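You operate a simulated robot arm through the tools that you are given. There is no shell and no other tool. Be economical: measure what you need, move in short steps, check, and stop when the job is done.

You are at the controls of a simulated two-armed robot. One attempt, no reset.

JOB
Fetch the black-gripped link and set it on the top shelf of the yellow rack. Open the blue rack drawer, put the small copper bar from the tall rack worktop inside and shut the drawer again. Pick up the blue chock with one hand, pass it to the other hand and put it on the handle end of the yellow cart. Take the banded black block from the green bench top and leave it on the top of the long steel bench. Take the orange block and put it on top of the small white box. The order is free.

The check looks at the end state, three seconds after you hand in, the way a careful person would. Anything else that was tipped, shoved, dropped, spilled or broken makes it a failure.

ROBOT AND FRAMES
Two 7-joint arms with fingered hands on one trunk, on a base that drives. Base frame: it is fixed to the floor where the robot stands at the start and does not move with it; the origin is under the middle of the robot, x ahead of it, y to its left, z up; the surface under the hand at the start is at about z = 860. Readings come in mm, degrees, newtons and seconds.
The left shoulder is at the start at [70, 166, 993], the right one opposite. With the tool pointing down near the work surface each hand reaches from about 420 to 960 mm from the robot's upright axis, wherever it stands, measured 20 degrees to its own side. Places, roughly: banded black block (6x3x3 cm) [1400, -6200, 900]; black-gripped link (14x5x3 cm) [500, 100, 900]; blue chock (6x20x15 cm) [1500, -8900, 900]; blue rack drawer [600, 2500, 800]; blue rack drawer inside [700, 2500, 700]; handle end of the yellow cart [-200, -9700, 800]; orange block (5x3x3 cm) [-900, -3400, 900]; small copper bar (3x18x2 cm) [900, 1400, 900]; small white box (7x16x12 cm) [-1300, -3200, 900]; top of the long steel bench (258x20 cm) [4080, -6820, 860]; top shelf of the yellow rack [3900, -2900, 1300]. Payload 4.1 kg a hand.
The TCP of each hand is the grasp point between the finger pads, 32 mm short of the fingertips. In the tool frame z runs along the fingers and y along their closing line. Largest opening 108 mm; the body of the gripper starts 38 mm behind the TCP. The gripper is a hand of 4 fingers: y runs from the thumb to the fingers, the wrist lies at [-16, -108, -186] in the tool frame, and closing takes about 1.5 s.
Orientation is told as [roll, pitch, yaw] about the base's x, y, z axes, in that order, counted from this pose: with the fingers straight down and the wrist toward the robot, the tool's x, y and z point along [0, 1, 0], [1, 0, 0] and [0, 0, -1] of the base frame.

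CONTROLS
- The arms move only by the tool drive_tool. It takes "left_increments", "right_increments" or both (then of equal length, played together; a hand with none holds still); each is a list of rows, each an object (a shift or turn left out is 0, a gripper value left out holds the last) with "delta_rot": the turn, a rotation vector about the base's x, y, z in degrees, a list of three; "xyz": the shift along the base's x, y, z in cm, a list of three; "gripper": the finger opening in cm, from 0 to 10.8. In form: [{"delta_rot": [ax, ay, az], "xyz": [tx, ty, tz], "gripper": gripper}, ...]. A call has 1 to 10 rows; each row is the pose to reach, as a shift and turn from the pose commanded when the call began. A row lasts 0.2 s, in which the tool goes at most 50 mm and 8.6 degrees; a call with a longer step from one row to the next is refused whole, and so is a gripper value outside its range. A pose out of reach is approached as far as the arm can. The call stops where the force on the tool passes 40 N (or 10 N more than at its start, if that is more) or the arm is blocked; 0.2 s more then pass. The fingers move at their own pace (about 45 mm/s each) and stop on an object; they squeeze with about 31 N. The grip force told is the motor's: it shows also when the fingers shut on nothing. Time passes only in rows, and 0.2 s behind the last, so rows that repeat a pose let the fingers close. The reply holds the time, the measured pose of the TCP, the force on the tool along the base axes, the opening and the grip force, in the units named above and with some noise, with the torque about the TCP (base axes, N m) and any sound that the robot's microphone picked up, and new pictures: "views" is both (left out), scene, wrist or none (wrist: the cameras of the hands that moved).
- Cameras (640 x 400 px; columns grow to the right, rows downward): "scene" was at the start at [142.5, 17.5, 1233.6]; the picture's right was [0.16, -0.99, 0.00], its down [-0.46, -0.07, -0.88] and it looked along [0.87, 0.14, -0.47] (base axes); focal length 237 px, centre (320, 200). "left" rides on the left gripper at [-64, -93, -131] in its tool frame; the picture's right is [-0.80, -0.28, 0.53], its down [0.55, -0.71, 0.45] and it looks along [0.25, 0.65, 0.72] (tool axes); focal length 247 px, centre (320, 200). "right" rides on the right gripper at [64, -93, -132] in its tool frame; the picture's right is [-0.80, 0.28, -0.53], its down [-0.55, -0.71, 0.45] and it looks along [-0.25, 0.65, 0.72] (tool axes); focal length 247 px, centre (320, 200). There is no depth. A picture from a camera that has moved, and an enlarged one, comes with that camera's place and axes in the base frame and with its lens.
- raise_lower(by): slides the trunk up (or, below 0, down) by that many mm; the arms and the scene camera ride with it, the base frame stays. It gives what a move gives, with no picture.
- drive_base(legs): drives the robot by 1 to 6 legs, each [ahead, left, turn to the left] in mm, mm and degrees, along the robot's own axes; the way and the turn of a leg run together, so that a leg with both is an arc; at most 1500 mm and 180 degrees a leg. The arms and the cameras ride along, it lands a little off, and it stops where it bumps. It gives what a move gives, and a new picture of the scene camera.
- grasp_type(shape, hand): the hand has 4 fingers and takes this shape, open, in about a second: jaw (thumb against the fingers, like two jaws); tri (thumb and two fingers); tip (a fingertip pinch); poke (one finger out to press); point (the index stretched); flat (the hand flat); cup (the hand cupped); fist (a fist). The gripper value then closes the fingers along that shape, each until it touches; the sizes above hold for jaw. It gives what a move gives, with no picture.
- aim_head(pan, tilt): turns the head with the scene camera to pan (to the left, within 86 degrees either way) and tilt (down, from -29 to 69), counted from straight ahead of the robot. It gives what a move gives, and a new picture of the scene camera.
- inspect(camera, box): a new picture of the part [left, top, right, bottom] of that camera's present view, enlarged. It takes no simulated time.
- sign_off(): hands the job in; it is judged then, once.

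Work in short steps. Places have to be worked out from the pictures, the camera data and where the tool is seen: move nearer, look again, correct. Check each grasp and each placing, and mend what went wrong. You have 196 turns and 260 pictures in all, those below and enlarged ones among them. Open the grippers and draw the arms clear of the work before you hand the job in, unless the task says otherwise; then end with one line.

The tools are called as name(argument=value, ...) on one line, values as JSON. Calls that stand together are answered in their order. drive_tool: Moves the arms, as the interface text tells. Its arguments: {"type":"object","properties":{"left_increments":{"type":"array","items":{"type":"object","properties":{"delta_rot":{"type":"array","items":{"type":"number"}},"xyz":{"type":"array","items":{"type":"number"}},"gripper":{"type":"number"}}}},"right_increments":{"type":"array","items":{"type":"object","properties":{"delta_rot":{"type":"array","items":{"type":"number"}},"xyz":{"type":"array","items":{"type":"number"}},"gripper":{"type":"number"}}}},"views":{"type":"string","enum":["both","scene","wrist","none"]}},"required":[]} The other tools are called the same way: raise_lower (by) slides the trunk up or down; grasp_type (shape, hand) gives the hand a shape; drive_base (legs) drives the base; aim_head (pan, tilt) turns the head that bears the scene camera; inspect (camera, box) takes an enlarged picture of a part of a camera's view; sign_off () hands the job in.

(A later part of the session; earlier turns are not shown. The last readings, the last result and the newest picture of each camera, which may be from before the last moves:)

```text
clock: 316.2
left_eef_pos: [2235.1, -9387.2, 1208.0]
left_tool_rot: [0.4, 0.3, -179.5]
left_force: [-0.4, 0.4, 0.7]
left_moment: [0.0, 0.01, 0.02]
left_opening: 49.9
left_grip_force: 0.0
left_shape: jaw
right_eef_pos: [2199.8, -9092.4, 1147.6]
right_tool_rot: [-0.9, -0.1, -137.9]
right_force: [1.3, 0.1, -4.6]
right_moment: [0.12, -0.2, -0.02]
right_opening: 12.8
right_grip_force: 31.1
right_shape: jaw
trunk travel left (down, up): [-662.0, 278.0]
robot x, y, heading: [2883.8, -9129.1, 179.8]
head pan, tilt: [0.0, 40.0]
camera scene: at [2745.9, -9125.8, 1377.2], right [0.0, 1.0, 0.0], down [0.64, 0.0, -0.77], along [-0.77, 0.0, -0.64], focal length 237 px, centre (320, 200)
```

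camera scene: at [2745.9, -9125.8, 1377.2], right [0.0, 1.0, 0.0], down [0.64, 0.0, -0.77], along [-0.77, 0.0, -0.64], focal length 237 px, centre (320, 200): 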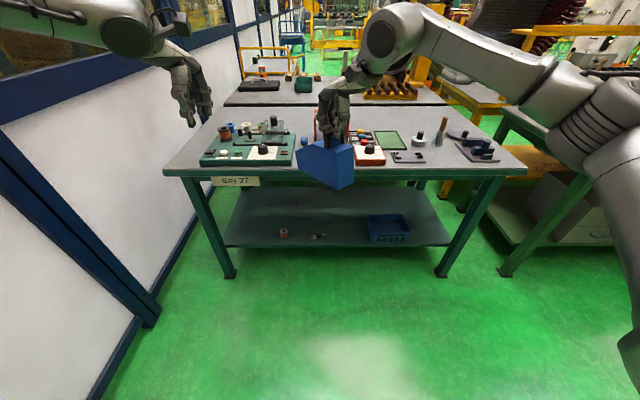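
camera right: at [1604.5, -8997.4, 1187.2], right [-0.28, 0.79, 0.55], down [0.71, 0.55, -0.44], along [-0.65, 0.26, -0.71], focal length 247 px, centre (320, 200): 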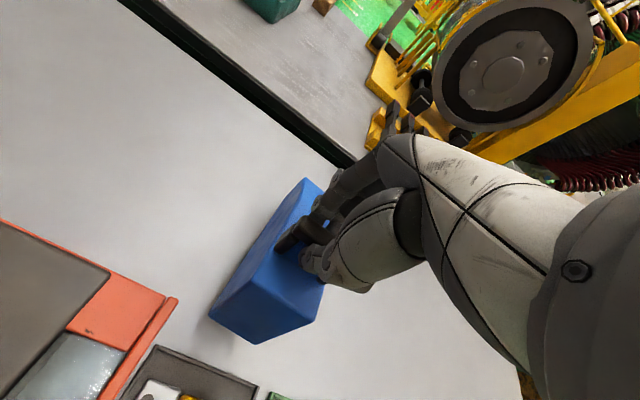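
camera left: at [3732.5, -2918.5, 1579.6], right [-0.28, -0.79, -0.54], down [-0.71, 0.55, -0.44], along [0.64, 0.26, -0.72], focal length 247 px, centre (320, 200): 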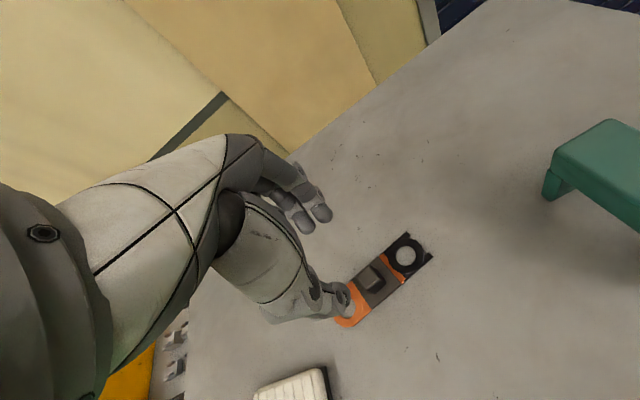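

Chock level, tail forward-left. I'll bring the left hand above the tail part, turned −48° so that it closes across the 6 cm thickness.

drive_tool(left_increments=[{"xyz": [-1.6, 2.5, 1], "delta_rot": [0, 0, -7], "gripper": 9.6}, {"xyz": [-3.2, 5, 2], "delta_rot": [0, 0, -14], "gripper": 9.6}, {"xyz": [-4.8, 8, 2], "delta_rot": [0, 0, -21], "gripper": 9.6}, {"xyz": [-6.4, 11, 2], "delta_rot": [0, 0, -28], "gripper": 9.6}, {"xyz": [-8, 14, 2], "delta_rot": [0, 0, -35], "gripper": 9.6}, {"xyz": [-9.6, 17, 2], "delta_rot": [0, 0, -42], "gripper": 9.6}, {"xyz": [-11.3, 20, 2], "delta_rot": [0, 0, -48], "gripper": 9.6}], views="both")

```text
clock: 317.9
left_eef_pos: [2245.4, -9311.0, 1211.5]
left_tool_rot: [0.3, 0.4, 137.5]
left_force: [0.1, -0.1, -0.2]
left_moment: [0.0, -0.03, 0.0]
left_opening: 95.7
left_grip_force: 0.1
left_shape: jaw
left hand out of reach, approached as far as the arm can: row 2, 3, 4, 5, 6, 7
right_eef_pos: [2199.9, -9091.8, 1145.3]
right_tool_rot: [-0.8, -0.1, -137.8]
right_force: [0.2, 0.2, -5.7]
right_moment: [0.16, -0.2, 0.01]
right_opening: 13.0
right_grip_force: 31.4
right_shape: jaw
trunk travel left (down, up): [-662.0, 278.0]
robot x, y, heading: [2881.3, -9127.6, 180.1]
head pan, tilt: [0.0, 40.0]
camera scene: at [2745.2, -9125.3, 1377.0], right [0.0, 1.0, 0.0], down [0.64, 0.0, -0.77], along [-0.77, 0.0, -0.64], focal length 237 px, centre (320, 200)
camera left: at [2357.5, -9324.5, 1342.5], right [0.75, 0.39, -0.54], down [0.15, -0.89, -0.44], along [-0.65, 0.25, -0.72], focal length 247 px, centre (320, 200)
```

scene: 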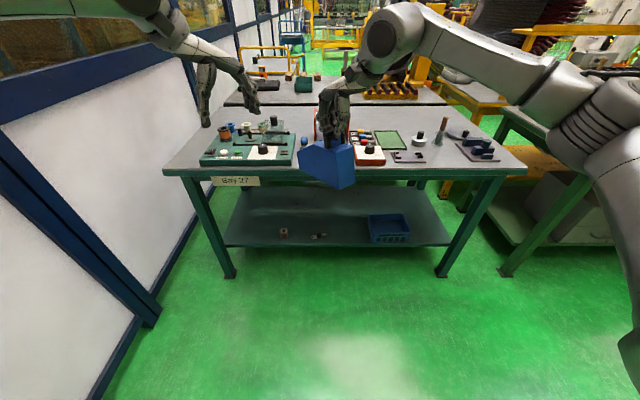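
left: 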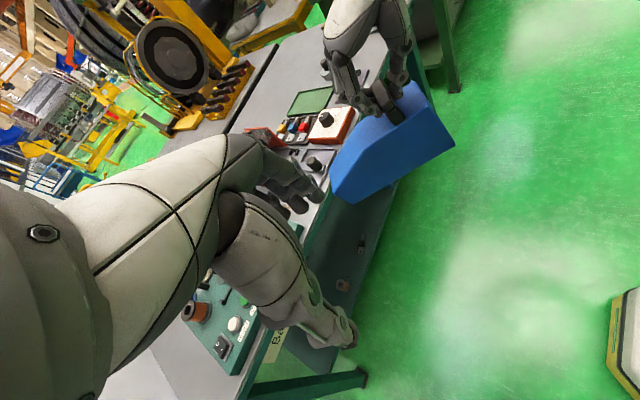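

The left arm can't take that turn so close in. I'll unwind it, reach out further first, and then turn.

drive_tool(left_increments=[{"xyz": [-2, -1, 1], "delta_rot": [0, 0, 8]}, {"xyz": [-4, -2, 2], "delta_rot": [0, 0, 16]}, {"xyz": [-6, -2, 3], "delta_rot": [0, 0, 24]}, {"xyz": [-8, -2, 3], "delta_rot": [0, 0, 32]}, {"xyz": [-10, 0, 3], "delta_rot": [0, 0, 40]}, {"xyz": [-12, 2, 3], "delta_rot": [0, 0, 40]}, {"xyz": [-14, 4, 3], "delta_rot": [0, 0, 40]}, {"xyz": [-16, 7, 3], "delta_rot": [0, 0, 40]}], views="none")

drive_tool(left_increments=[{"xyz": [0, 0, 0], "delta_rot": [0, 0, -7]}, {"xyz": [0, 0, 0], "delta_rot": [0, 0, -14]}, {"xyz": [0, 0, 0], "delta_rot": [0, 0, -21]}, {"xyz": [0, 0, 0], "delta_rot": [0, 0, -28]}, {"xyz": [0, 0, 0], "delta_rot": [0, 0, -35]}], views="scene")

```text
clock: 319.6
left_eef_pos: [2219.3, -9358.2, 1228.4]
left_tool_rot: [0.4, 0.4, 177.7]
left_force: [0.0, -0.1, -0.5]
left_moment: [0.02, 0.03, 0.02]
left_opening: 95.8
left_grip_force: 0.0
left_shape: jaw
left hand out of reach, approached as far as the arm can: row 1, 2, 3, 4, 5, 6, 7, 8
right_eef_pos: [2200.4, -9093.4, 1147.0]
right_tool_rot: [-0.9, 0.0, -137.8]
right_force: [-0.5, 0.0, -5.7]
right_moment: [0.18, -0.19, -0.03]
right_opening: 12.9
right_grip_force: 31.2
right_shape: jaw
trunk travel left (down, up): [-662.0, 278.0]
robot x, y, heading: [2879.6, -9128.8, 179.9]
head pan, tilt: [0.0, 40.0]
```

```text
clock: 320.9
left_eef_pos: [2219.6, -9355.8, 1229.3]
left_tool_rot: [0.1, 0.3, 142.7]
left_force: [0.2, 0.0, 0.2]
left_moment: [-0.01, 0.0, -0.03]
left_opening: 96.0
left_grip_force: 0.0
left_shape: jaw
right_eef_pos: [2199.8, -9091.9, 1145.6]
right_tool_rot: [-0.8, -0.1, -137.9]
right_force: [0.3, 0.5, -6.0]
right_moment: [0.1, -0.21, -0.01]
right_opening: 13.1
right_grip_force: 30.9
right_shape: jaw
trunk travel left (down, up): [-662.0, 278.0]
robot x, y, heading: [2875.2, -9129.8, 179.9]
head pan, tilt: [0.0, 40.0]
camera scene: at [2745.7, -9126.1, 1377.1], right [0.0, 1.0, 0.0], down [0.64, 0.0, -0.77], along [-0.77, 0.0, -0.64], focal length 237 px, centre (320, 200)
```

scene: 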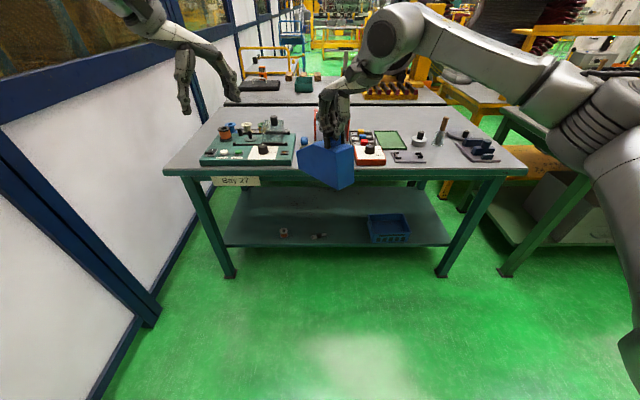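

The left arm seems stuck in an awkward posture. I'll look at it.

aim_head(pan=50, tilt=20)

```text
clock: 322.0
left_eef_pos: [2219.8, -9357.2, 1228.7]
left_tool_rot: [0.2, 0.3, 142.7]
left_force: [0.0, -0.6, 0.7]
left_moment: [-0.03, 0.0, 0.0]
left_opening: 96.3
left_grip_force: 0.1
left_shape: jaw
right_eef_pos: [2201.4, -9092.3, 1145.6]
right_tool_rot: [-0.9, -0.1, -137.9]
right_force: [0.1, -0.2, -5.9]
right_moment: [0.1, -0.19, 0.0]
right_opening: 13.3
right_grip_force: 30.9
right_shape: jaw
trunk travel left (down, up): [-662.0, 278.0]
robot x, y, heading: [2883.1, -9131.0, 179.9]
head pan, tilt: [50.0, 20.0]
camera scene: at [2770.8, -9197.4, 1408.5], right [-0.76, 0.65, 0.0], down [0.22, 0.26, -0.94], along [-0.61, -0.72, -0.34], focal length 237 px, centre (320, 200)
```

scene: 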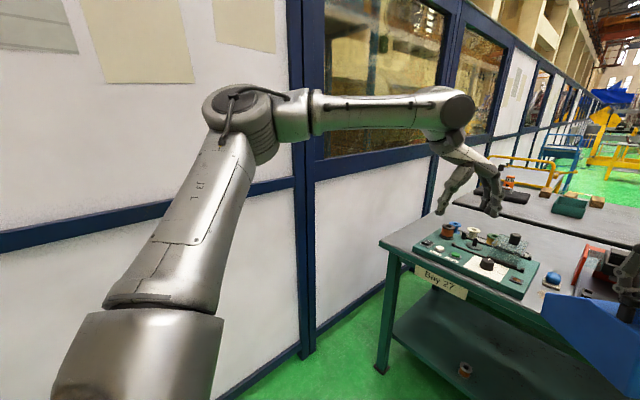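

The left hand can't reach across the centre, so I'll see whether the right can carry the chock further to the left.

drive_tool(right_increments=[{"xyz": [-0.7, -3, 0], "gripper": 0}, {"xyz": [-1.4, -6, 0], "gripper": 0}, {"xyz": [-2, -9, 0], "gripper": 0}, {"xyz": [-2, -12, 0], "gripper": 0}], views="none")

```text
clock: 323.0
left_eef_pos: [2220.3, -9359.1, 1228.3]
left_tool_rot: [0.3, 0.3, 142.8]
left_force: [-0.5, -0.6, -1.7]
left_moment: [0.04, 0.02, 0.0]
left_opening: 96.2
left_grip_force: 0.0
left_shape: jaw
right_eef_pos: [2180.5, -9215.1, 1145.1]
right_tool_rot: [-1.0, 0.0, -137.7]
right_force: [0.0, 0.4, -6.0]
right_moment: [0.13, -0.16, -0.01]
right_opening: 13.0
right_grip_force: 31.2
right_shape: jaw
trunk travel left (down, up): [-662.0, 278.0]
robot x, y, heading: [2882.0, -9128.6, 179.9]
head pan, tilt: [50.0, 20.0]
```

The right hand reaches further left easily. Now move the left hand to above the tail at about [2102,-9285].

drive_tool(left_increments=[{"xyz": [-3, 0, 0], "delta_rot": [0, 0, -2]}, {"xyz": [-6, 2, 0], "delta_rot": [0, 0, -4]}, {"xyz": [-9, 4, 0], "delta_rot": [0, 0, -6]}, {"xyz": [-11.8, 6, 0], "delta_rot": [0, 0, -6]}, {"xyz": [-11.8, 7.3, 0], "delta_rot": [0, 0, -6]}], views="both")

```text
clock: 324.2
left_eef_pos: [2215.2, -9351.2, 1210.7]
left_tool_rot: [0.4, 0.2, 136.7]
left_force: [-0.2, 0.3, 0.0]
left_moment: [0.0, 0.0, 0.0]
left_opening: 96.2
left_grip_force: 0.2
left_shape: jaw
left hand out of reach, approached as far as the arm can: row 1, 2, 3, 4, 5
right_eef_pos: [2180.7, -9212.6, 1145.6]
right_tool_rot: [-0.9, -0.1, -137.8]
right_force: [0.3, 0.4, -5.3]
right_moment: [0.09, -0.21, 0.02]
right_opening: 13.1
right_grip_force: 31.3
right_shape: jaw
trunk travel left (down, up): [-662.0, 278.0]
robot x, y, heading: [2880.7, -9132.3, 180.0]
head pan, tilt: [50.0, 20.0]
camera scene: at [2771.5, -9197.1, 1408.7], right [-0.76, 0.64, 0.0], down [0.22, 0.26, -0.94], along [-0.61, -0.72, -0.34], focal length 237 px, centre (320, 200)
camera left: at [2326.0, -9365.3, 1342.1], right [0.75, 0.38, -0.54], down [0.14, -0.89, -0.44], along [-0.64, 0.26, -0.72], focal length 247 px, centre (320, 200)
```

scene: 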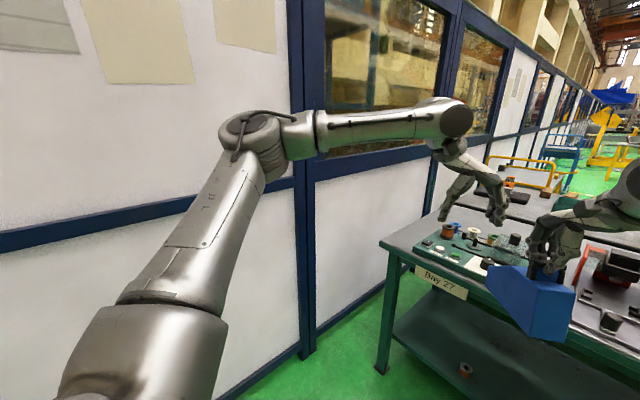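
left: 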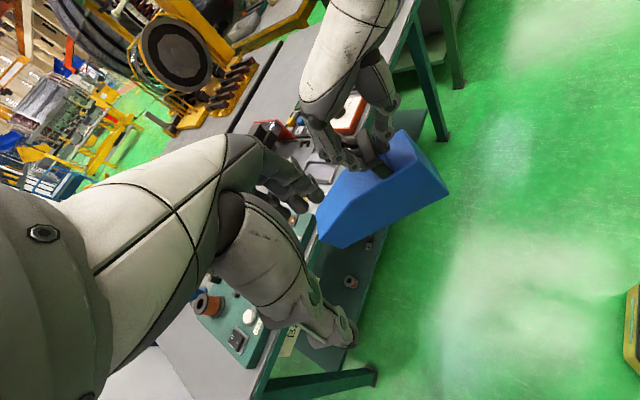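

The left is at its forward limit here, so I'll bring the chock underneath the left hand instead.

drive_tool(right_increments=[{"xyz": [3, -1.7, 0], "gripper": 0}, {"xyz": [6, -3.4, 0], "gripper": 0}, {"xyz": [9, -5.1, 0], "gripper": 0}, {"xyz": [11.2, -6.8, 0], "gripper": 0}], views="both")

```text
clock: 325.2
left_eef_pos: [2213.8, -9351.1, 1211.7]
left_tool_rot: [0.4, 0.1, 136.6]
left_force: [0.3, 0.2, -0.1]
left_moment: [-0.02, 0.02, -0.02]
left_opening: 96.2
left_grip_force: 0.1
left_shape: jaw
right_eef_pos: [2294.1, -9281.1, 1147.2]
right_tool_rot: [-0.9, -0.1, -137.9]
right_force: [0.5, 0.3, -4.6]
right_moment: [0.1, -0.16, -0.02]
right_opening: 12.8
right_grip_force: 30.5
right_shape: jaw
trunk travel left (down, up): [-662.0, 278.0]
robot x, y, heading: [2877.3, -9129.0, 179.7]
head pan, tilt: [50.0, 20.0]
camera scene: at [2772.1, -9199.0, 1408.6], right [-0.76, 0.64, 0.0], down [0.22, 0.26, -0.94], along [-0.61, -0.72, -0.34], focal length 237 px, centre (320, 200)
camera right: at [2407.4, -9267.2, 1277.9], right [-0.74, 0.4, 0.55], down [0.15, 0.89, -0.44], along [-0.66, -0.24, -0.71], focal length 247 px, centre (320, 200)
```

scene: 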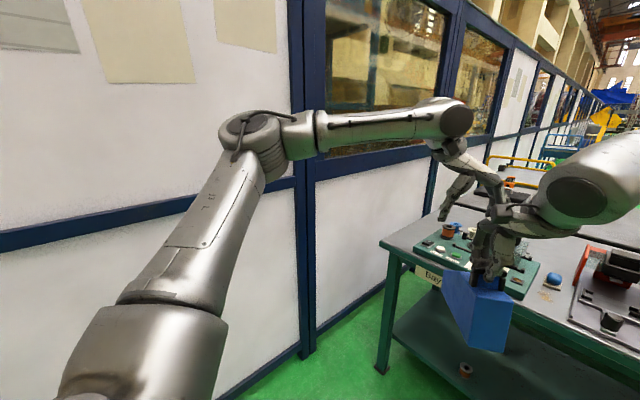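
right: 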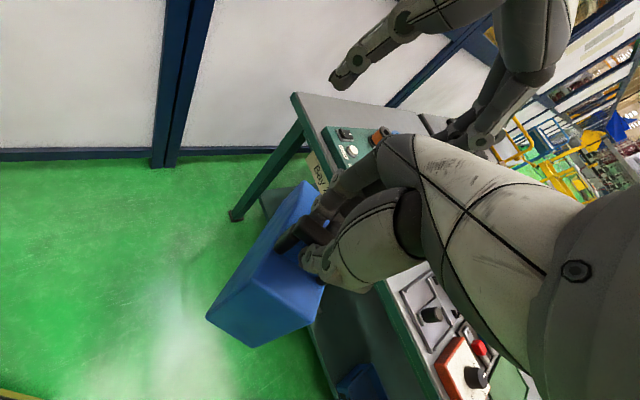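

Tail is under the left hand. Shift the chock 1 cm back for clearance and lower the left hand 7 cm, then look.

drive_tool(left_increments=[{"xyz": [0, 0, -2.5]}, {"xyz": [0, 0, -5]}, {"xyz": [0, 0, -7.5]}], right_increments=[{"xyz": [0.8, 0.7, 0], "gripper": 0}, {"xyz": [0.8, 0.7, 0], "gripper": 0}, {"xyz": [0.8, 0.7, 0], "gripper": 0}], views="both")

```text
clock: 326.0
left_eef_pos: [2214.4, -9350.2, 1135.7]
left_tool_rot: [0.2, 0.4, 136.7]
left_force: [0.1, 0.2, 0.1]
left_moment: [0.01, 0.03, 0.0]
left_opening: 95.8
left_grip_force: 0.0
left_shape: jaw
right_eef_pos: [2299.9, -9273.2, 1145.4]
right_tool_rot: [-0.9, -0.2, -137.7]
right_force: [1.0, -0.1, -6.1]
right_moment: [0.15, -0.22, -0.02]
right_opening: 13.1
right_grip_force: 30.4
right_shape: jaw
trunk travel left (down, up): [-662.0, 278.0]
robot x, y, heading: [2880.4, -9128.8, 179.9]
head pan, tilt: [50.0, 20.0]
camera scene: at [2770.3, -9197.8, 1408.5], right [-0.76, 0.64, 0.0], down [0.22, 0.26, -0.94], along [-0.61, -0.72, -0.34], focal length 237 px, centre (320, 200)
camera right: at [2413.4, -9259.1, 1277.3], right [-0.74, 0.4, 0.54], down [0.15, 0.89, -0.44], along [-0.66, -0.24, -0.71], focal length 247 px, centre (320, 200)
camera left: at [2326.1, -9364.9, 1267.6], right [0.75, 0.38, -0.53], down [0.14, -0.89, -0.44], along [-0.64, 0.26, -0.72], focal length 247 px, centre (320, 200)
```

scene: 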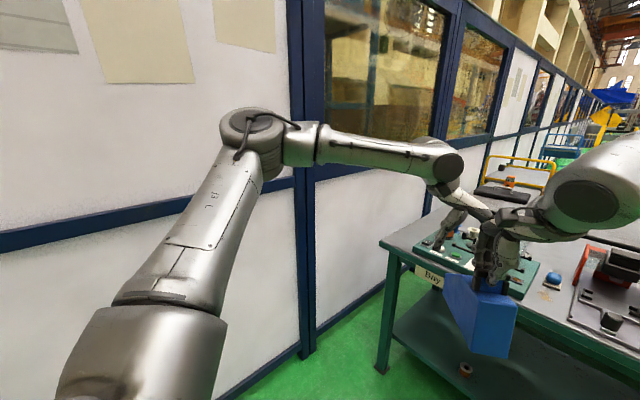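
right: 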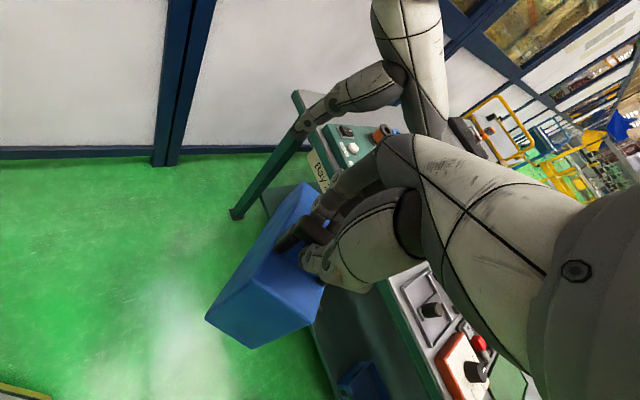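
left: 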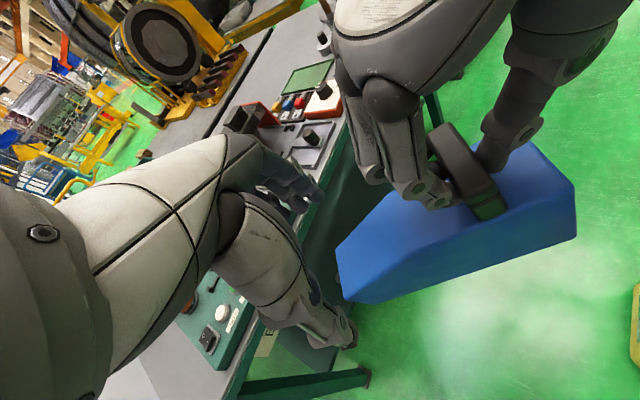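

I need a closer look at where the tail is relative to the left fingers.

inspect(camera="left", box=[220, 80, 600, 360])

inspect(camera="scene", box=[400, 160, 600, 370])

```text
1.43 times, centred on (410, 220) of left
camera zoom: at [2326.1, -9364.9, 1267.6], right [0.75, 0.38, -0.53], down [0.14, -0.89, -0.44], along [-0.64, 0.26, -0.72], focal length 353 px, centre (191, 171)
```

zoom: 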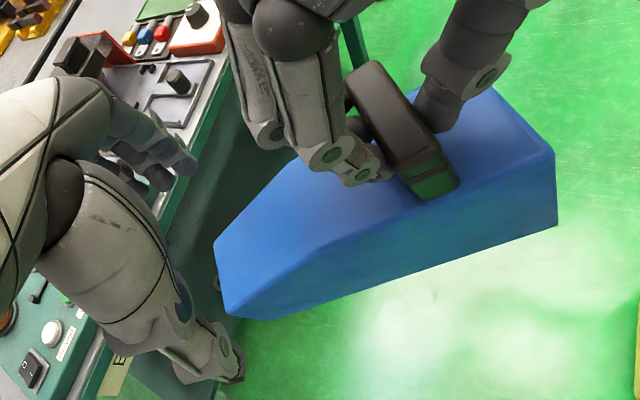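

```text
1.90 times, centred on (500, 265) of scene
camera zoom: at [2770.3, -9197.8, 1408.5], right [-0.76, 0.64, 0.0], down [0.22, 0.26, -0.94], along [-0.61, -0.72, -0.34], focal length 452 px, centre (-23, 76)
```

zoom: 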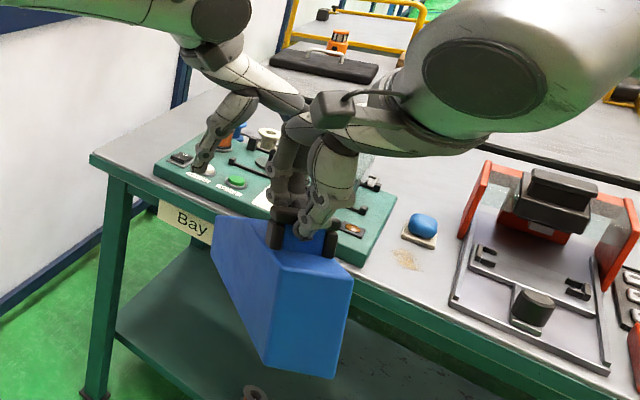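

The left TCP is just at the tail tip, slightly off towards the finger side. I'll move the chock 2 cm further in, correct the alignment, then lower the left hand around the tail.

drive_tool(left_increments=[{"xyz": [0.7, -0.7, 0]}, {"xyz": [0.7, -0.7, 0]}, {"xyz": [0.7, -0.7, -3]}, {"xyz": [0.7, -0.7, -5.5]}], right_increments=[{"xyz": [-0.8, -0.7, 0], "delta_rot": [0, 0, 2], "gripper": 0}, {"xyz": [-1.5, -1.3, 0], "delta_rot": [0, 0, 4], "gripper": 0}, {"xyz": [-1.5, -1.3, 0], "delta_rot": [0, 0, 4], "gripper": 0}, {"xyz": [-1.5, -1.3, 0], "delta_rot": [0, 0, 4], "gripper": 0}], views="none")

inspect(camera="left", box=[220, 80, 600, 360])

inspect(camera="scene", box=[400, 160, 600, 370])

```text
clock: 327.0
left_eef_pos: [2222.5, -9357.8, 1080.5]
left_tool_rot: [0.3, 0.3, 136.7]
left_force: [0.2, -0.5, -0.9]
left_moment: [0.0, 0.01, -0.01]
left_opening: 95.9
left_grip_force: 0.0
left_shape: jaw
right_eef_pos: [2285.4, -9287.4, 1146.5]
right_tool_rot: [-0.9, -0.1, -133.7]
right_force: [-0.2, -0.3, -5.1]
right_moment: [0.14, -0.2, 0.02]
right_opening: 13.0
right_grip_force: 30.3
right_shape: jaw
trunk travel left (down, up): [-662.0, 278.0]
robot x, y, heading: [2878.4, -9126.3, 179.6]
head pan, tilt: [50.0, 20.0]
```

```text
1.43 times, centred on (410, 220) of left
camera zoom: at [2333.4, -9371.8, 1213.3], right [0.75, 0.38, -0.54], down [0.14, -0.89, -0.44], along [-0.64, 0.26, -0.72], focal length 353 px, centre (191, 171)
```

zoom: 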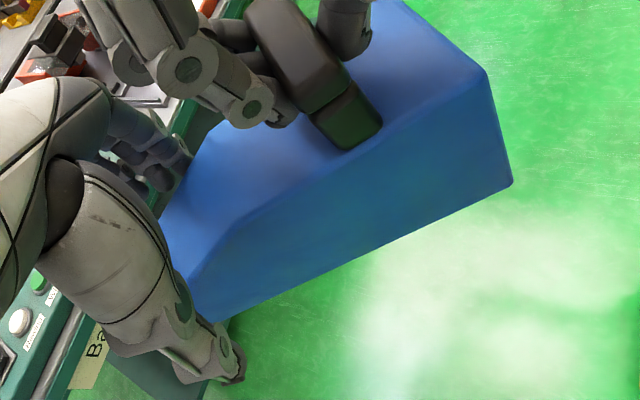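

```text
1.90 times, centred on (500, 265) of scene
camera zoom: at [2770.4, -9198.5, 1408.5], right [-0.76, 0.64, 0.0], down [0.22, 0.26, -0.94], along [-0.61, -0.72, -0.34], focal length 452 px, centre (-23, 76)
```

zoom: 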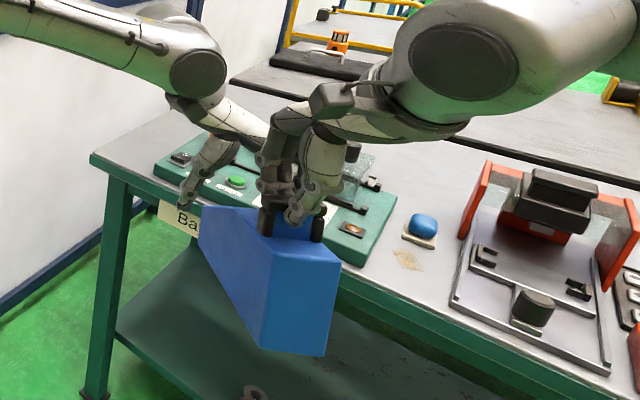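

The tail is now between left thumb and fingers. Lower 2.5 cm more and close the left hand.

drive_tool(left_increments=[{"xyz": [0, 0, -1.2]}, {"xyz": [0, 0, -2.5]}, {"xyz": [0, 0, -2.5], "gripper": 0}, {"xyz": [0, 0, -2.5], "gripper": 0}, {"xyz": [0, 0, -2.5], "gripper": 0}, {"xyz": [0, 0, -2.5], "gripper": 0}, {"xyz": [0, 0, -2.5], "gripper": 0}], views="both")

```text
clock: 328.6
left_eef_pos: [2222.4, -9357.3, 1056.8]
left_tool_rot: [0.4, 0.3, 136.6]
left_force: [-1.2, -1.0, -0.4]
left_moment: [-0.01, 0.06, -0.09]
left_opening: 55.1
left_grip_force: 30.6
left_shape: jaw
right_eef_pos: [2284.9, -9287.7, 1146.7]
right_tool_rot: [-0.9, -0.1, -133.8]
right_force: [2.3, 0.5, -3.6]
right_moment: [0.13, -0.31, 0.12]
right_opening: 13.1
right_grip_force: 31.0
right_shape: jaw
trunk travel left (down, up): [-662.0, 278.0]
robot x, y, heading: [2880.4, -9125.3, 179.8]
head pan, tilt: [50.0, 20.0]
camera scene: at [2770.8, -9197.9, 1408.6], right [-0.76, 0.64, 0.0], down [0.22, 0.26, -0.94], along [-0.61, -0.72, -0.34], focal length 237 px, centre (320, 200)
camera left: at [2333.9, -9371.4, 1188.8], right [0.75, 0.38, -0.54], down [0.14, -0.89, -0.44], along [-0.64, 0.26, -0.72], focal length 247 px, centre (320, 200)
```

scene: 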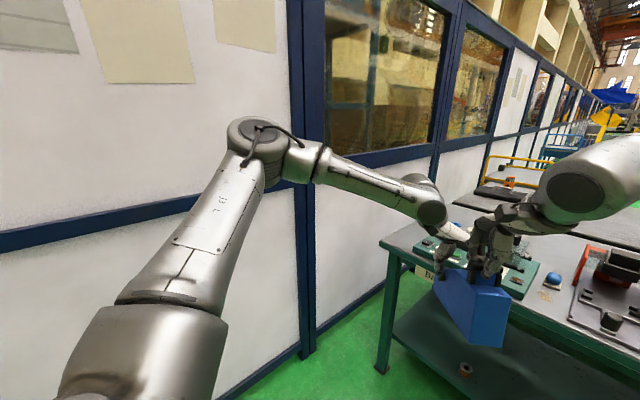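
left: 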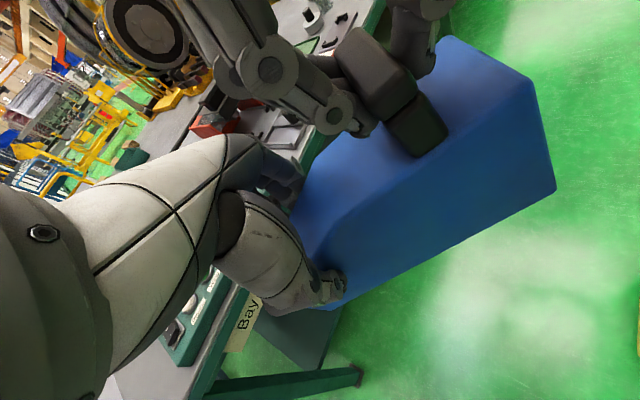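

Left hand grips the tail at 55 mm. Open the right and lift it off the handle.

drive_tool(right_increments=[{"xyz": [0, 0, 0], "gripper": 5}, {"xyz": [0, 0, 0], "gripper": 5}, {"xyz": [0, 0, 0], "gripper": 5}, {"xyz": [0, 0, 2], "gripper": 5}, {"xyz": [0, 0, 5], "gripper": 5}, {"xyz": [1, 1, 8], "gripper": 5}, {"xyz": [2, 4, 10], "gripper": 5}], left_increments=[{"gripper": 0}, {"gripper": 0}, {"gripper": 0}, {"gripper": 0}, {"gripper": 0}, {"gripper": 0}, {"gripper": 0}], views="both")

```text
clock: 330.2
left_eef_pos: [2223.2, -9353.5, 1057.6]
left_tool_rot: [0.5, 0.2, 136.7]
left_force: [-0.6, 0.5, 0.0]
left_moment: [-0.22, 0.16, 0.03]
left_opening: 54.3
left_grip_force: 31.4
left_shape: jaw
right_eef_pos: [2306.3, -9244.2, 1247.3]
right_tool_rot: [-0.9, -0.2, -133.8]
right_force: [0.8, 0.8, -0.4]
right_moment: [-0.01, 0.01, -0.03]
right_opening: 49.8
right_grip_force: 0.1
right_shape: jaw
trunk travel left (down, up): [-662.0, 278.0]
robot x, y, heading: [2877.8, -9129.1, 180.0]
head pan, tilt: [50.0, 20.0]
camera scene: at [2771.7, -9195.3, 1408.8], right [-0.76, 0.64, 0.0], down [0.22, 0.26, -0.94], along [-0.61, -0.72, -0.34], focal length 237 px, centre (320, 200)
camera right: at [2418.1, -9223.0, 1379.1], right [-0.77, 0.34, 0.54], down [0.09, 0.89, -0.44], along [-0.64, -0.29, -0.71], focal length 247 px, centre (320, 200)
camera left: at [2334.6, -9369.2, 1189.7], right [0.75, 0.38, -0.54], down [0.14, -0.89, -0.44], along [-0.64, 0.26, -0.72], focal length 247 px, centre (320, 200)
```

scene: 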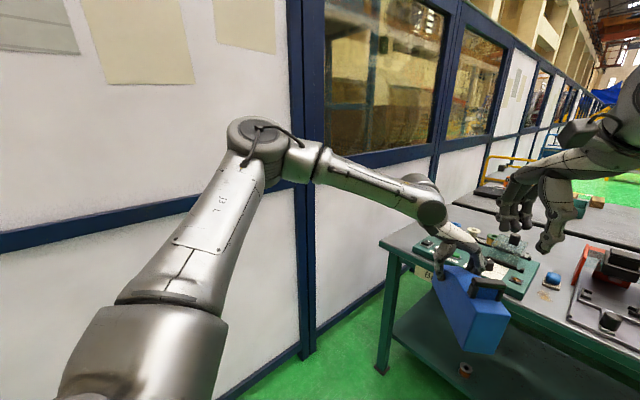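
right: 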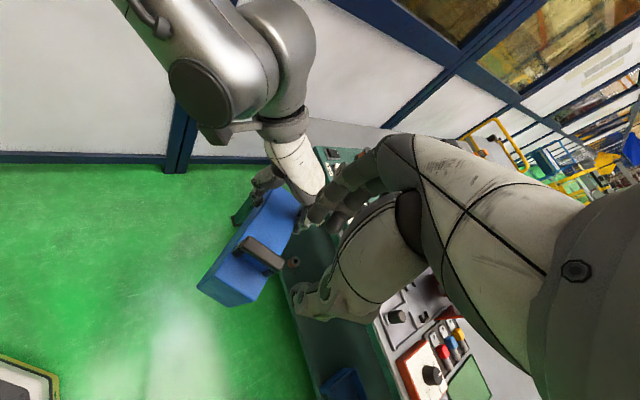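
left: 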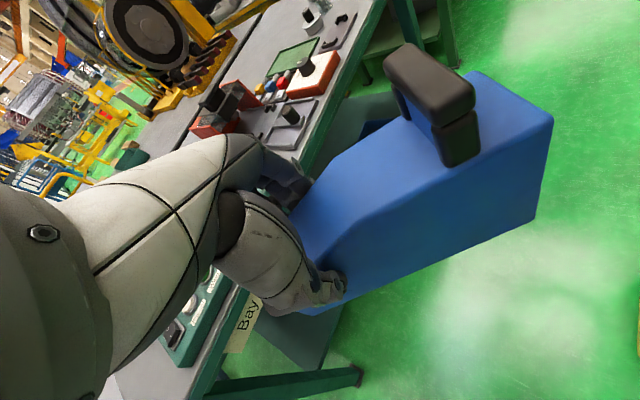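

The handover worked: the left hand alone holds the chock. I'll bring the right arm back to its own side and verify the grip.

drive_tool(right_increments=[{"xyz": [-0.5, 4, 0], "delta_rot": [0, 0, -5]}, {"xyz": [-1.5, 8, 0], "delta_rot": [0, 0, -10]}, {"xyz": [-2.5, 12, 0], "delta_rot": [0, 0, -15]}, {"xyz": [-3.5, 16, -1], "delta_rot": [0, 0, -20]}, {"xyz": [-4.5, 20, -2], "delta_rot": [0, 0, -25]}, {"xyz": [-5.5, 24, -3], "delta_rot": [0, 0, -30]}, {"xyz": [-6.5, 28, -4], "delta_rot": [0, 0, -35]}, {"xyz": [-6.5, 32, -4], "delta_rot": [0, 0, -40]}, {"xyz": [-6.5, 35, -4], "delta_rot": [0, 0, -46]}], left_increments=[{"gripper": 0}, {"gripper": 0}, {"gripper": 0}, {"gripper": 0}, {"gripper": 0}, {"gripper": 0}, {"gripper": 0}, {"gripper": 0}, {"gripper": 0}], views="scene")

```text
clock: 332.2
left_eef_pos: [2222.7, -9356.9, 1057.7]
left_tool_rot: [0.4, 0.4, 136.7]
left_force: [-0.6, -0.1, 0.1]
left_moment: [-0.2, 0.18, -0.01]
left_opening: 54.6
left_grip_force: 31.0
left_shape: jaw
right_eef_pos: [2241.2, -8894.8, 1205.9]
right_tool_rot: [-0.9, -0.1, -179.7]
right_force: [0.6, 0.4, 0.3]
right_moment: [0.02, -0.01, 0.04]
right_opening: 49.8
right_grip_force: 0.1
right_shape: jaw
trunk travel left (down, up): [-662.0, 278.0]
robot x, y, heading: [2878.9, -9129.8, 180.0]
head pan, tilt: [50.0, 20.0]
camera scene: at [2771.3, -9197.1, 1408.7], right [-0.76, 0.64, 0.0], down [0.22, 0.26, -0.94], along [-0.61, -0.72, -0.34], focal length 237 px, centre (320, 200)
```

scene: 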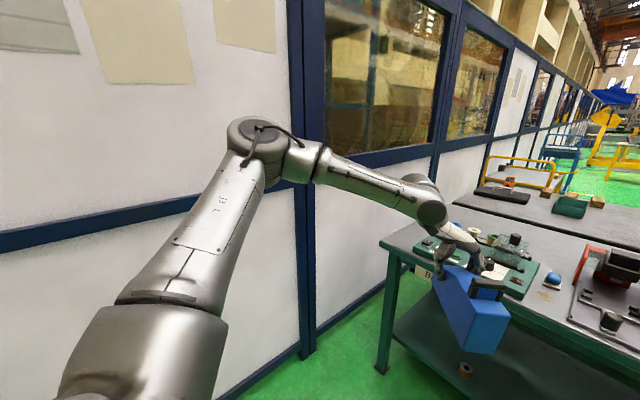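

Stable hold. Drive back up to the aisle and west along it.

drive_base(legs=[[0, -1500, 0], [0, -1500, 0], [0, -1500, 0], [0, -240, 0], [1500, 0, 0], [1450, 0, 0]])

aim_head(pan=75, tilt=12)

```text
clock: 369.0
left_eef_pos: [-656.6, -4470.5, 1057.9]
left_tool_rot: [0.4, 0.3, 134.7]
left_force: [-0.2, 0.0, 0.1]
left_moment: [-0.23, 0.17, -0.01]
left_opening: 54.4
left_grip_force: 31.0
left_shape: jaw
right_eef_pos: [-623.5, -4011.6, 1206.1]
right_tool_rot: [-0.9, -0.2, 178.3]
right_force: [-0.3, 0.3, 0.5]
right_moment: [-0.01, -0.01, -0.01]
right_opening: 49.4
right_grip_force: 0.0
right_shape: jaw
trunk travel left (down, up): [-662.0, 278.0]
robot x, y, heading: [5.9, -4265.0, 177.8]
head pan, tilt: [50.0, 20.0]
camera scene: at [-104.4, -4331.5, 1408.6], right [-0.74, 0.67, 0.0], down [0.23, 0.25, -0.94], along [-0.63, -0.7, -0.34], focal length 237 px, centre (320, 200)
```

scene: 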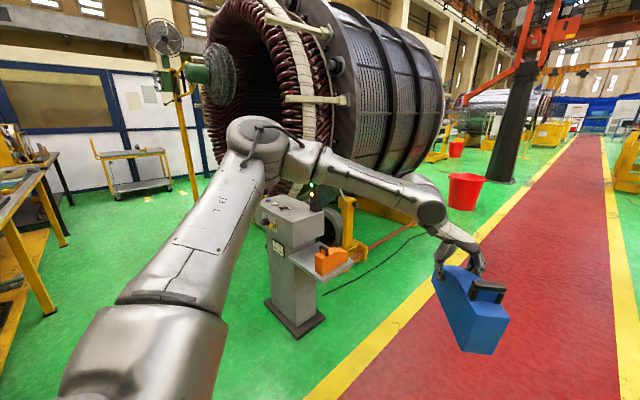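

```text
clock: 369.9
left_eef_pos: [-658.0, -4471.0, 1056.5]
left_tool_rot: [0.4, 0.4, 134.6]
left_force: [-0.3, -0.1, 0.6]
left_moment: [-0.23, 0.19, -0.01]
left_opening: 54.4
left_grip_force: 31.5
left_shape: jaw
right_eef_pos: [-624.0, -4011.3, 1205.4]
right_tool_rot: [-0.9, -0.1, 178.2]
right_force: [0.1, -0.4, -1.6]
right_moment: [-0.02, 0.0, -0.03]
right_opening: 49.6
right_grip_force: 0.0
right_shape: jaw
trunk travel left (down, up): [-662.0, 278.0]
robot x, y, heading: [6.0, -4267.3, 178.1]
head pan, tilt: [75.0, 12.0]
camera scene: at [-69.5, -4351.5, 1421.6], right [-0.96, 0.29, 0.0], down [0.06, 0.2, -0.98], along [-0.29, -0.93, -0.21], focal length 237 px, centre (320, 200)
```

scene: 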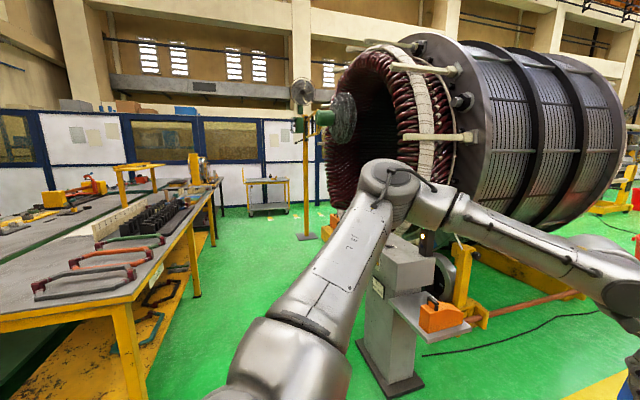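

The cart is straight down this corridor. I'll enlarge it.

inspect(camera="scene", box=[210, 150, 330, 230])

```text
5.00 times, centred on (270, 190) of scene
camera zoom: at [-69.5, -4351.5, 1421.6], right [-0.96, 0.29, 0.0], down [0.06, 0.2, -0.98], along [-0.29, -0.93, -0.21], focal length 1186 px, centre (570, 250)
```

zoom: 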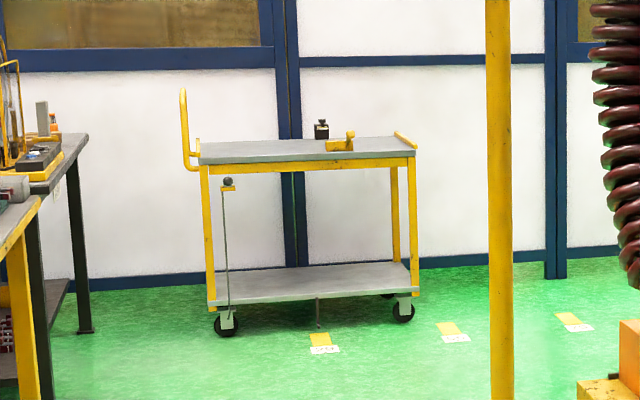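

The cart's handle is at its left (+x) end. Turn left to face it and drive down the corridor.

drive_base(legs=[[0, 60, 0], [0, 0, 92], [1500, 0, 0], [1500, 0, 0], [1000, 0, 0]])

aim_head(pan=0, tilt=25)

```text
clock: 393.6
left_eef_pos: [309.9, -8958.4, 1061.6]
left_tool_rot: [0.8, 0.5, -131.7]
left_force: [0.2, 0.1, -0.7]
left_moment: [-0.13, -0.22, -0.02]
left_opening: 54.4
left_grip_force: 30.7
left_shape: jaw
right_eef_pos: [-152.2, -8952.8, 1206.5]
right_tool_rot: [-0.5, -0.2, -88.3]
right_force: [-0.8, -0.4, 0.0]
right_moment: [0.03, -0.02, -0.01]
right_opening: 50.0
right_grip_force: 0.1
right_shape: jaw
trunk travel left (down, up): [-662.0, 278.0]
robot x, y, heading: [71.7, -8310.3, -88.6]
head pan, tilt: [75.0, 12.0]
camera scene: at [155.5, -8376.5, 1422.4], right [-0.23, -0.97, 0.0], down [-0.2, 0.05, -0.98], along [0.95, -0.23, -0.2], focal length 237 px, centre (320, 200)
```

scene: 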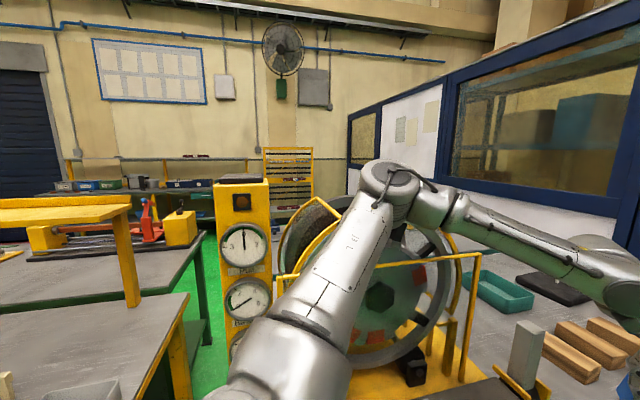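

```text
clock: 395.0
left_eef_pos: [309.5, -8957.9, 1061.2]
left_tool_rot: [0.7, 0.3, -131.7]
left_force: [0.5, -0.6, -0.7]
left_moment: [-0.15, -0.2, 0.0]
left_opening: 54.4
left_grip_force: 31.3
left_shape: jaw
right_eef_pos: [-152.8, -8952.7, 1206.3]
right_tool_rot: [-0.4, -0.4, -88.1]
right_force: [0.6, -0.4, -0.3]
right_moment: [0.0, 0.03, 0.02]
right_opening: 49.6
right_grip_force: 0.0
right_shape: jaw
trunk travel left (down, up): [-662.0, 278.0]
robot x, y, heading: [71.0, -8313.9, -88.7]
head pan, tilt: [0.0, 25.0]
camera scene: at [67.6, -8447.1, 1401.1], right [-1.0, -0.03, -0.01], down [-0.01, 0.42, -0.91], along [0.03, -0.91, -0.42], focal length 237 px, centre (320, 200)
```

scene: 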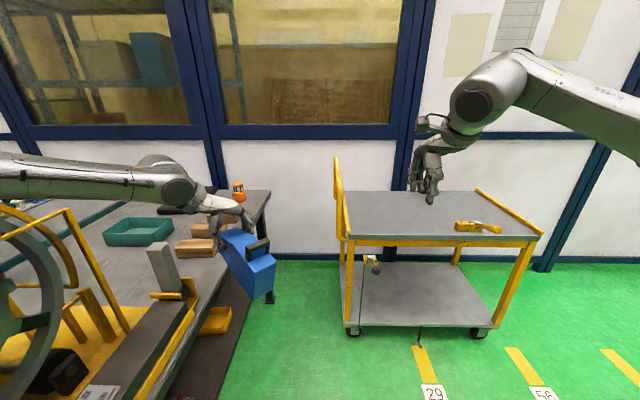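

The deck spans about x −890…−20, y −9370…−9820, handle at the x≈0 end. I'll line up sideways first, then go ahead partway.

drive_base(legs=[[0, -509, -1.3], [350, 0, 0]])

aim_head(pan=8, tilt=38)

```text
clock: 399.9
left_eef_pos: [-210.8, -9325.9, 1058.7]
left_tool_rot: [0.4, 0.2, -133.2]
left_force: [-0.4, -1.1, 0.2]
left_moment: [-0.15, -0.21, 0.0]
left_opening: 54.3
left_grip_force: 30.7
left_shape: jaw
right_eef_pos: [-670.3, -9309.7, 1207.7]
right_tool_rot: [-0.9, 0.0, -89.6]
right_force: [-0.1, 0.3, 0.8]
right_moment: [-0.03, -0.01, 0.02]
right_opening: 49.7
right_grip_force: 0.1
right_shape: jaw
trunk travel left (down, up): [-662.0, 278.0]
robot x, y, heading: [-439.3, -8670.1, -89.9]
head pan, tilt: [0.0, 25.0]
camera scene: at [-436.3, -8809.4, 1400.5], right [-1.0, 0.0, 0.0], down [0.0, 0.42, -0.91], along [0.0, -0.91, -0.42], focal length 237 px, centre (320, 200)
```

scene: 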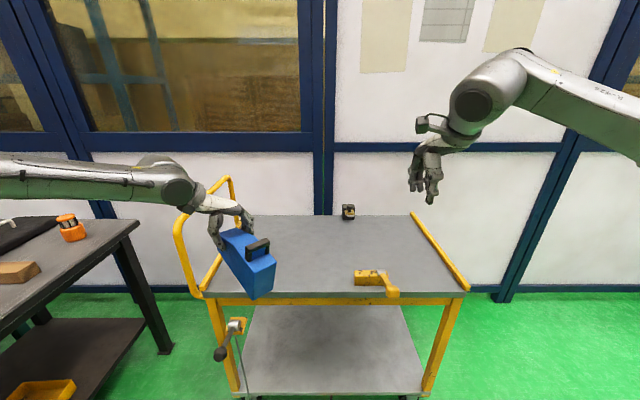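

```text
clock: 400.6
left_eef_pos: [-210.3, -9326.3, 1057.1]
left_tool_rot: [0.4, 0.4, -133.2]
left_force: [0.0, -0.1, -0.5]
left_moment: [-0.13, -0.2, 0.05]
left_opening: 54.0
left_grip_force: 31.4
left_shape: jaw
right_eef_pos: [-669.8, -9308.6, 1206.2]
right_tool_rot: [-0.9, -0.1, -89.5]
right_force: [-0.4, -0.6, -0.7]
right_moment: [-0.02, 0.01, 0.02]
right_opening: 49.8
right_grip_force: 0.0
right_shape: jaw
trunk travel left (down, up): [-662.0, 278.0]
robot x, y, heading: [-441.5, -8667.9, -89.8]
head pan, tilt: [8.0, 38.0]
camera scene: at [-424.3, -8803.4, 1380.2], right [-0.99, -0.14, 0.0], down [-0.09, 0.61, -0.79], along [0.11, -0.78, -0.62], focal length 237 px, centre (320, 200)
```

scene: 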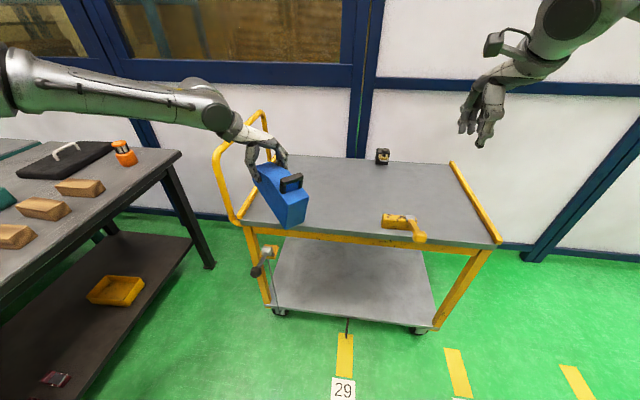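

Refined: deck at z≈740, near edge y≈-9440, handle rail at x≈0. I'll shift 40 mm away from the rail and go ahead so the chock is over about [-290,-9610].

drive_base(legs=[[0, -40, 0], [315, 0, 0]])

drive_tool(left_increments=[{"xyz": [0, 0, -4], "gripper": 0}, {"xyz": [0, 0, -8], "gripper": 0}, {"xyz": [0, 0, -12], "gripper": 0}], views="both")

```text
clock: 403.2
left_eef_pos: [-248.0, -9641.9, 1057.7]
left_tool_rot: [0.3, 0.3, -133.2]
left_force: [-0.5, 0.6, 0.2]
left_moment: [-0.15, -0.23, -0.02]
left_opening: 54.1
left_grip_force: 31.2
left_shape: jaw
right_eef_pos: [-709.1, -9625.5, 1206.8]
right_tool_rot: [-0.9, -0.1, -89.6]
right_force: [-0.3, 0.5, 0.1]
right_moment: [-0.01, -0.01, -0.01]
right_opening: 49.7
right_grip_force: 0.1
right_shape: jaw
trunk travel left (down, up): [-662.0, 278.0]
robot x, y, heading: [-475.7, -8989.0, -90.0]
head pan, tilt: [8.0, 38.0]
camera scene: at [-463.8, -9119.1, 1380.2], right [-0.99, -0.14, 0.0], down [-0.09, 0.61, -0.79], along [0.11, -0.78, -0.62], focal length 237 px, centre (320, 200)
```

scene: 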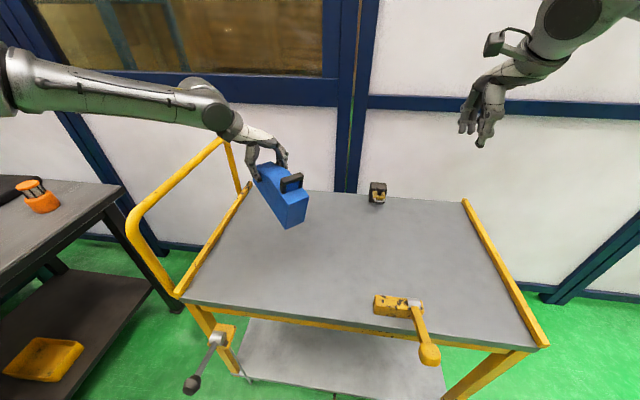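

```text
clock: 404.0
left_eef_pos: [-228.0, -9606.4, 962.9]
left_tool_rot: [0.2, 0.3, -133.2]
left_force: [-0.1, 0.7, 0.1]
left_moment: [-0.13, -0.17, 0.06]
left_opening: 53.8
left_grip_force: 30.5
left_shape: jaw
left hand out of reach, approached as far as the arm can: row 1, 2, 3
right_eef_pos: [-709.7, -9625.9, 1205.7]
right_tool_rot: [-0.9, -0.1, -89.6]
right_force: [0.3, -1.6, -0.2]
right_moment: [0.02, -0.02, 0.0]
right_opening: 49.8
right_grip_force: 0.1
right_shape: jaw
trunk travel left (down, up): [-662.0, 278.0]
robot x, y, heading: [-481.8, -8989.9, -89.9]
head pan, tilt: [8.0, 38.0]
camera scene: at [-463.3, -9119.5, 1380.2], right [-0.99, -0.14, 0.0], down [-0.09, 0.61, -0.79], along [0.11, -0.78, -0.62], focal length 237 px, centre (320, 200)
camera left: at [-212.0, -9494.6, 1094.6], right [-0.39, 0.75, -0.54], down [0.89, 0.14, -0.44], along [-0.26, -0.64, -0.72], focal length 247 px, centre (320, 200)
```

scene: 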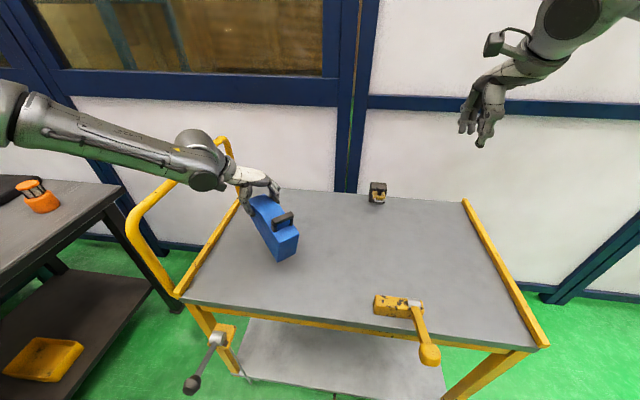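
left: 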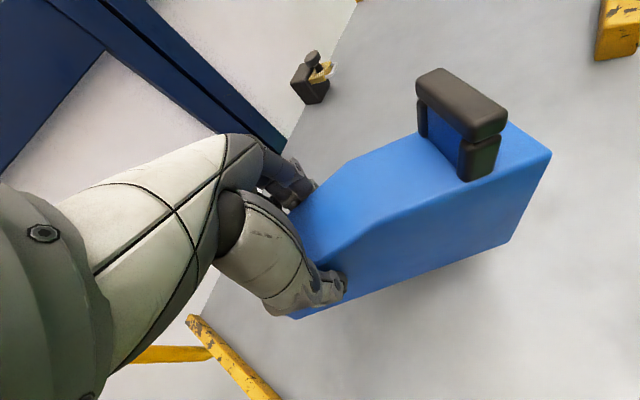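

The arm runs out of reach downward, so I'll lower the trunk instead: 130 mm, then check.

raise_lower(by=-130)

inspect(camera="scene", box=[80, 60, 420, 320])

```text
clock: 405.2
left_eef_pos: [-228.9, -9608.3, 864.9]
left_tool_rot: [0.9, -0.8, -133.0]
left_force: [3.2, 9.4, 22.3]
left_moment: [0.19, -0.02, -0.06]
left_opening: 55.2
left_grip_force: 31.2
left_shape: jaw
right_eef_pos: [-708.8, -9621.6, 1099.1]
right_tool_rot: [-1.0, -0.2, -89.5]
right_force: [0.2, -0.3, 1.3]
right_moment: [-0.01, 0.07, -0.02]
right_opening: 49.7
right_grip_force: 0.1
right_shape: jaw
trunk travel left (down, up): [-554.0, 386.0]
robot x, y, heading: [-478.1, -8985.5, -90.1]
head pan, tilt: [8.0, 38.0]
stopped: the force on the tool passed its limit at 49 N (the readings are from after the stop); the commanded pose is now the measured one
```

```text
1.54 times, centred on (250, 190) of scene
camera zoom: at [-463.8, -9116.1, 1271.4], right [-0.99, -0.14, 0.0], down [-0.09, 0.61, -0.79], along [0.11, -0.78, -0.61], focal length 365 px, centre (428, 215)
```

zoom: 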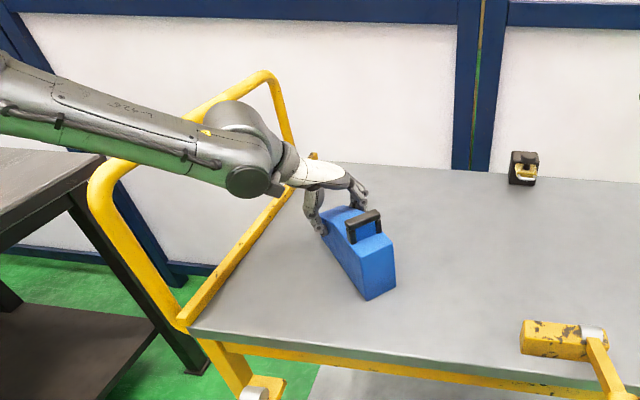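

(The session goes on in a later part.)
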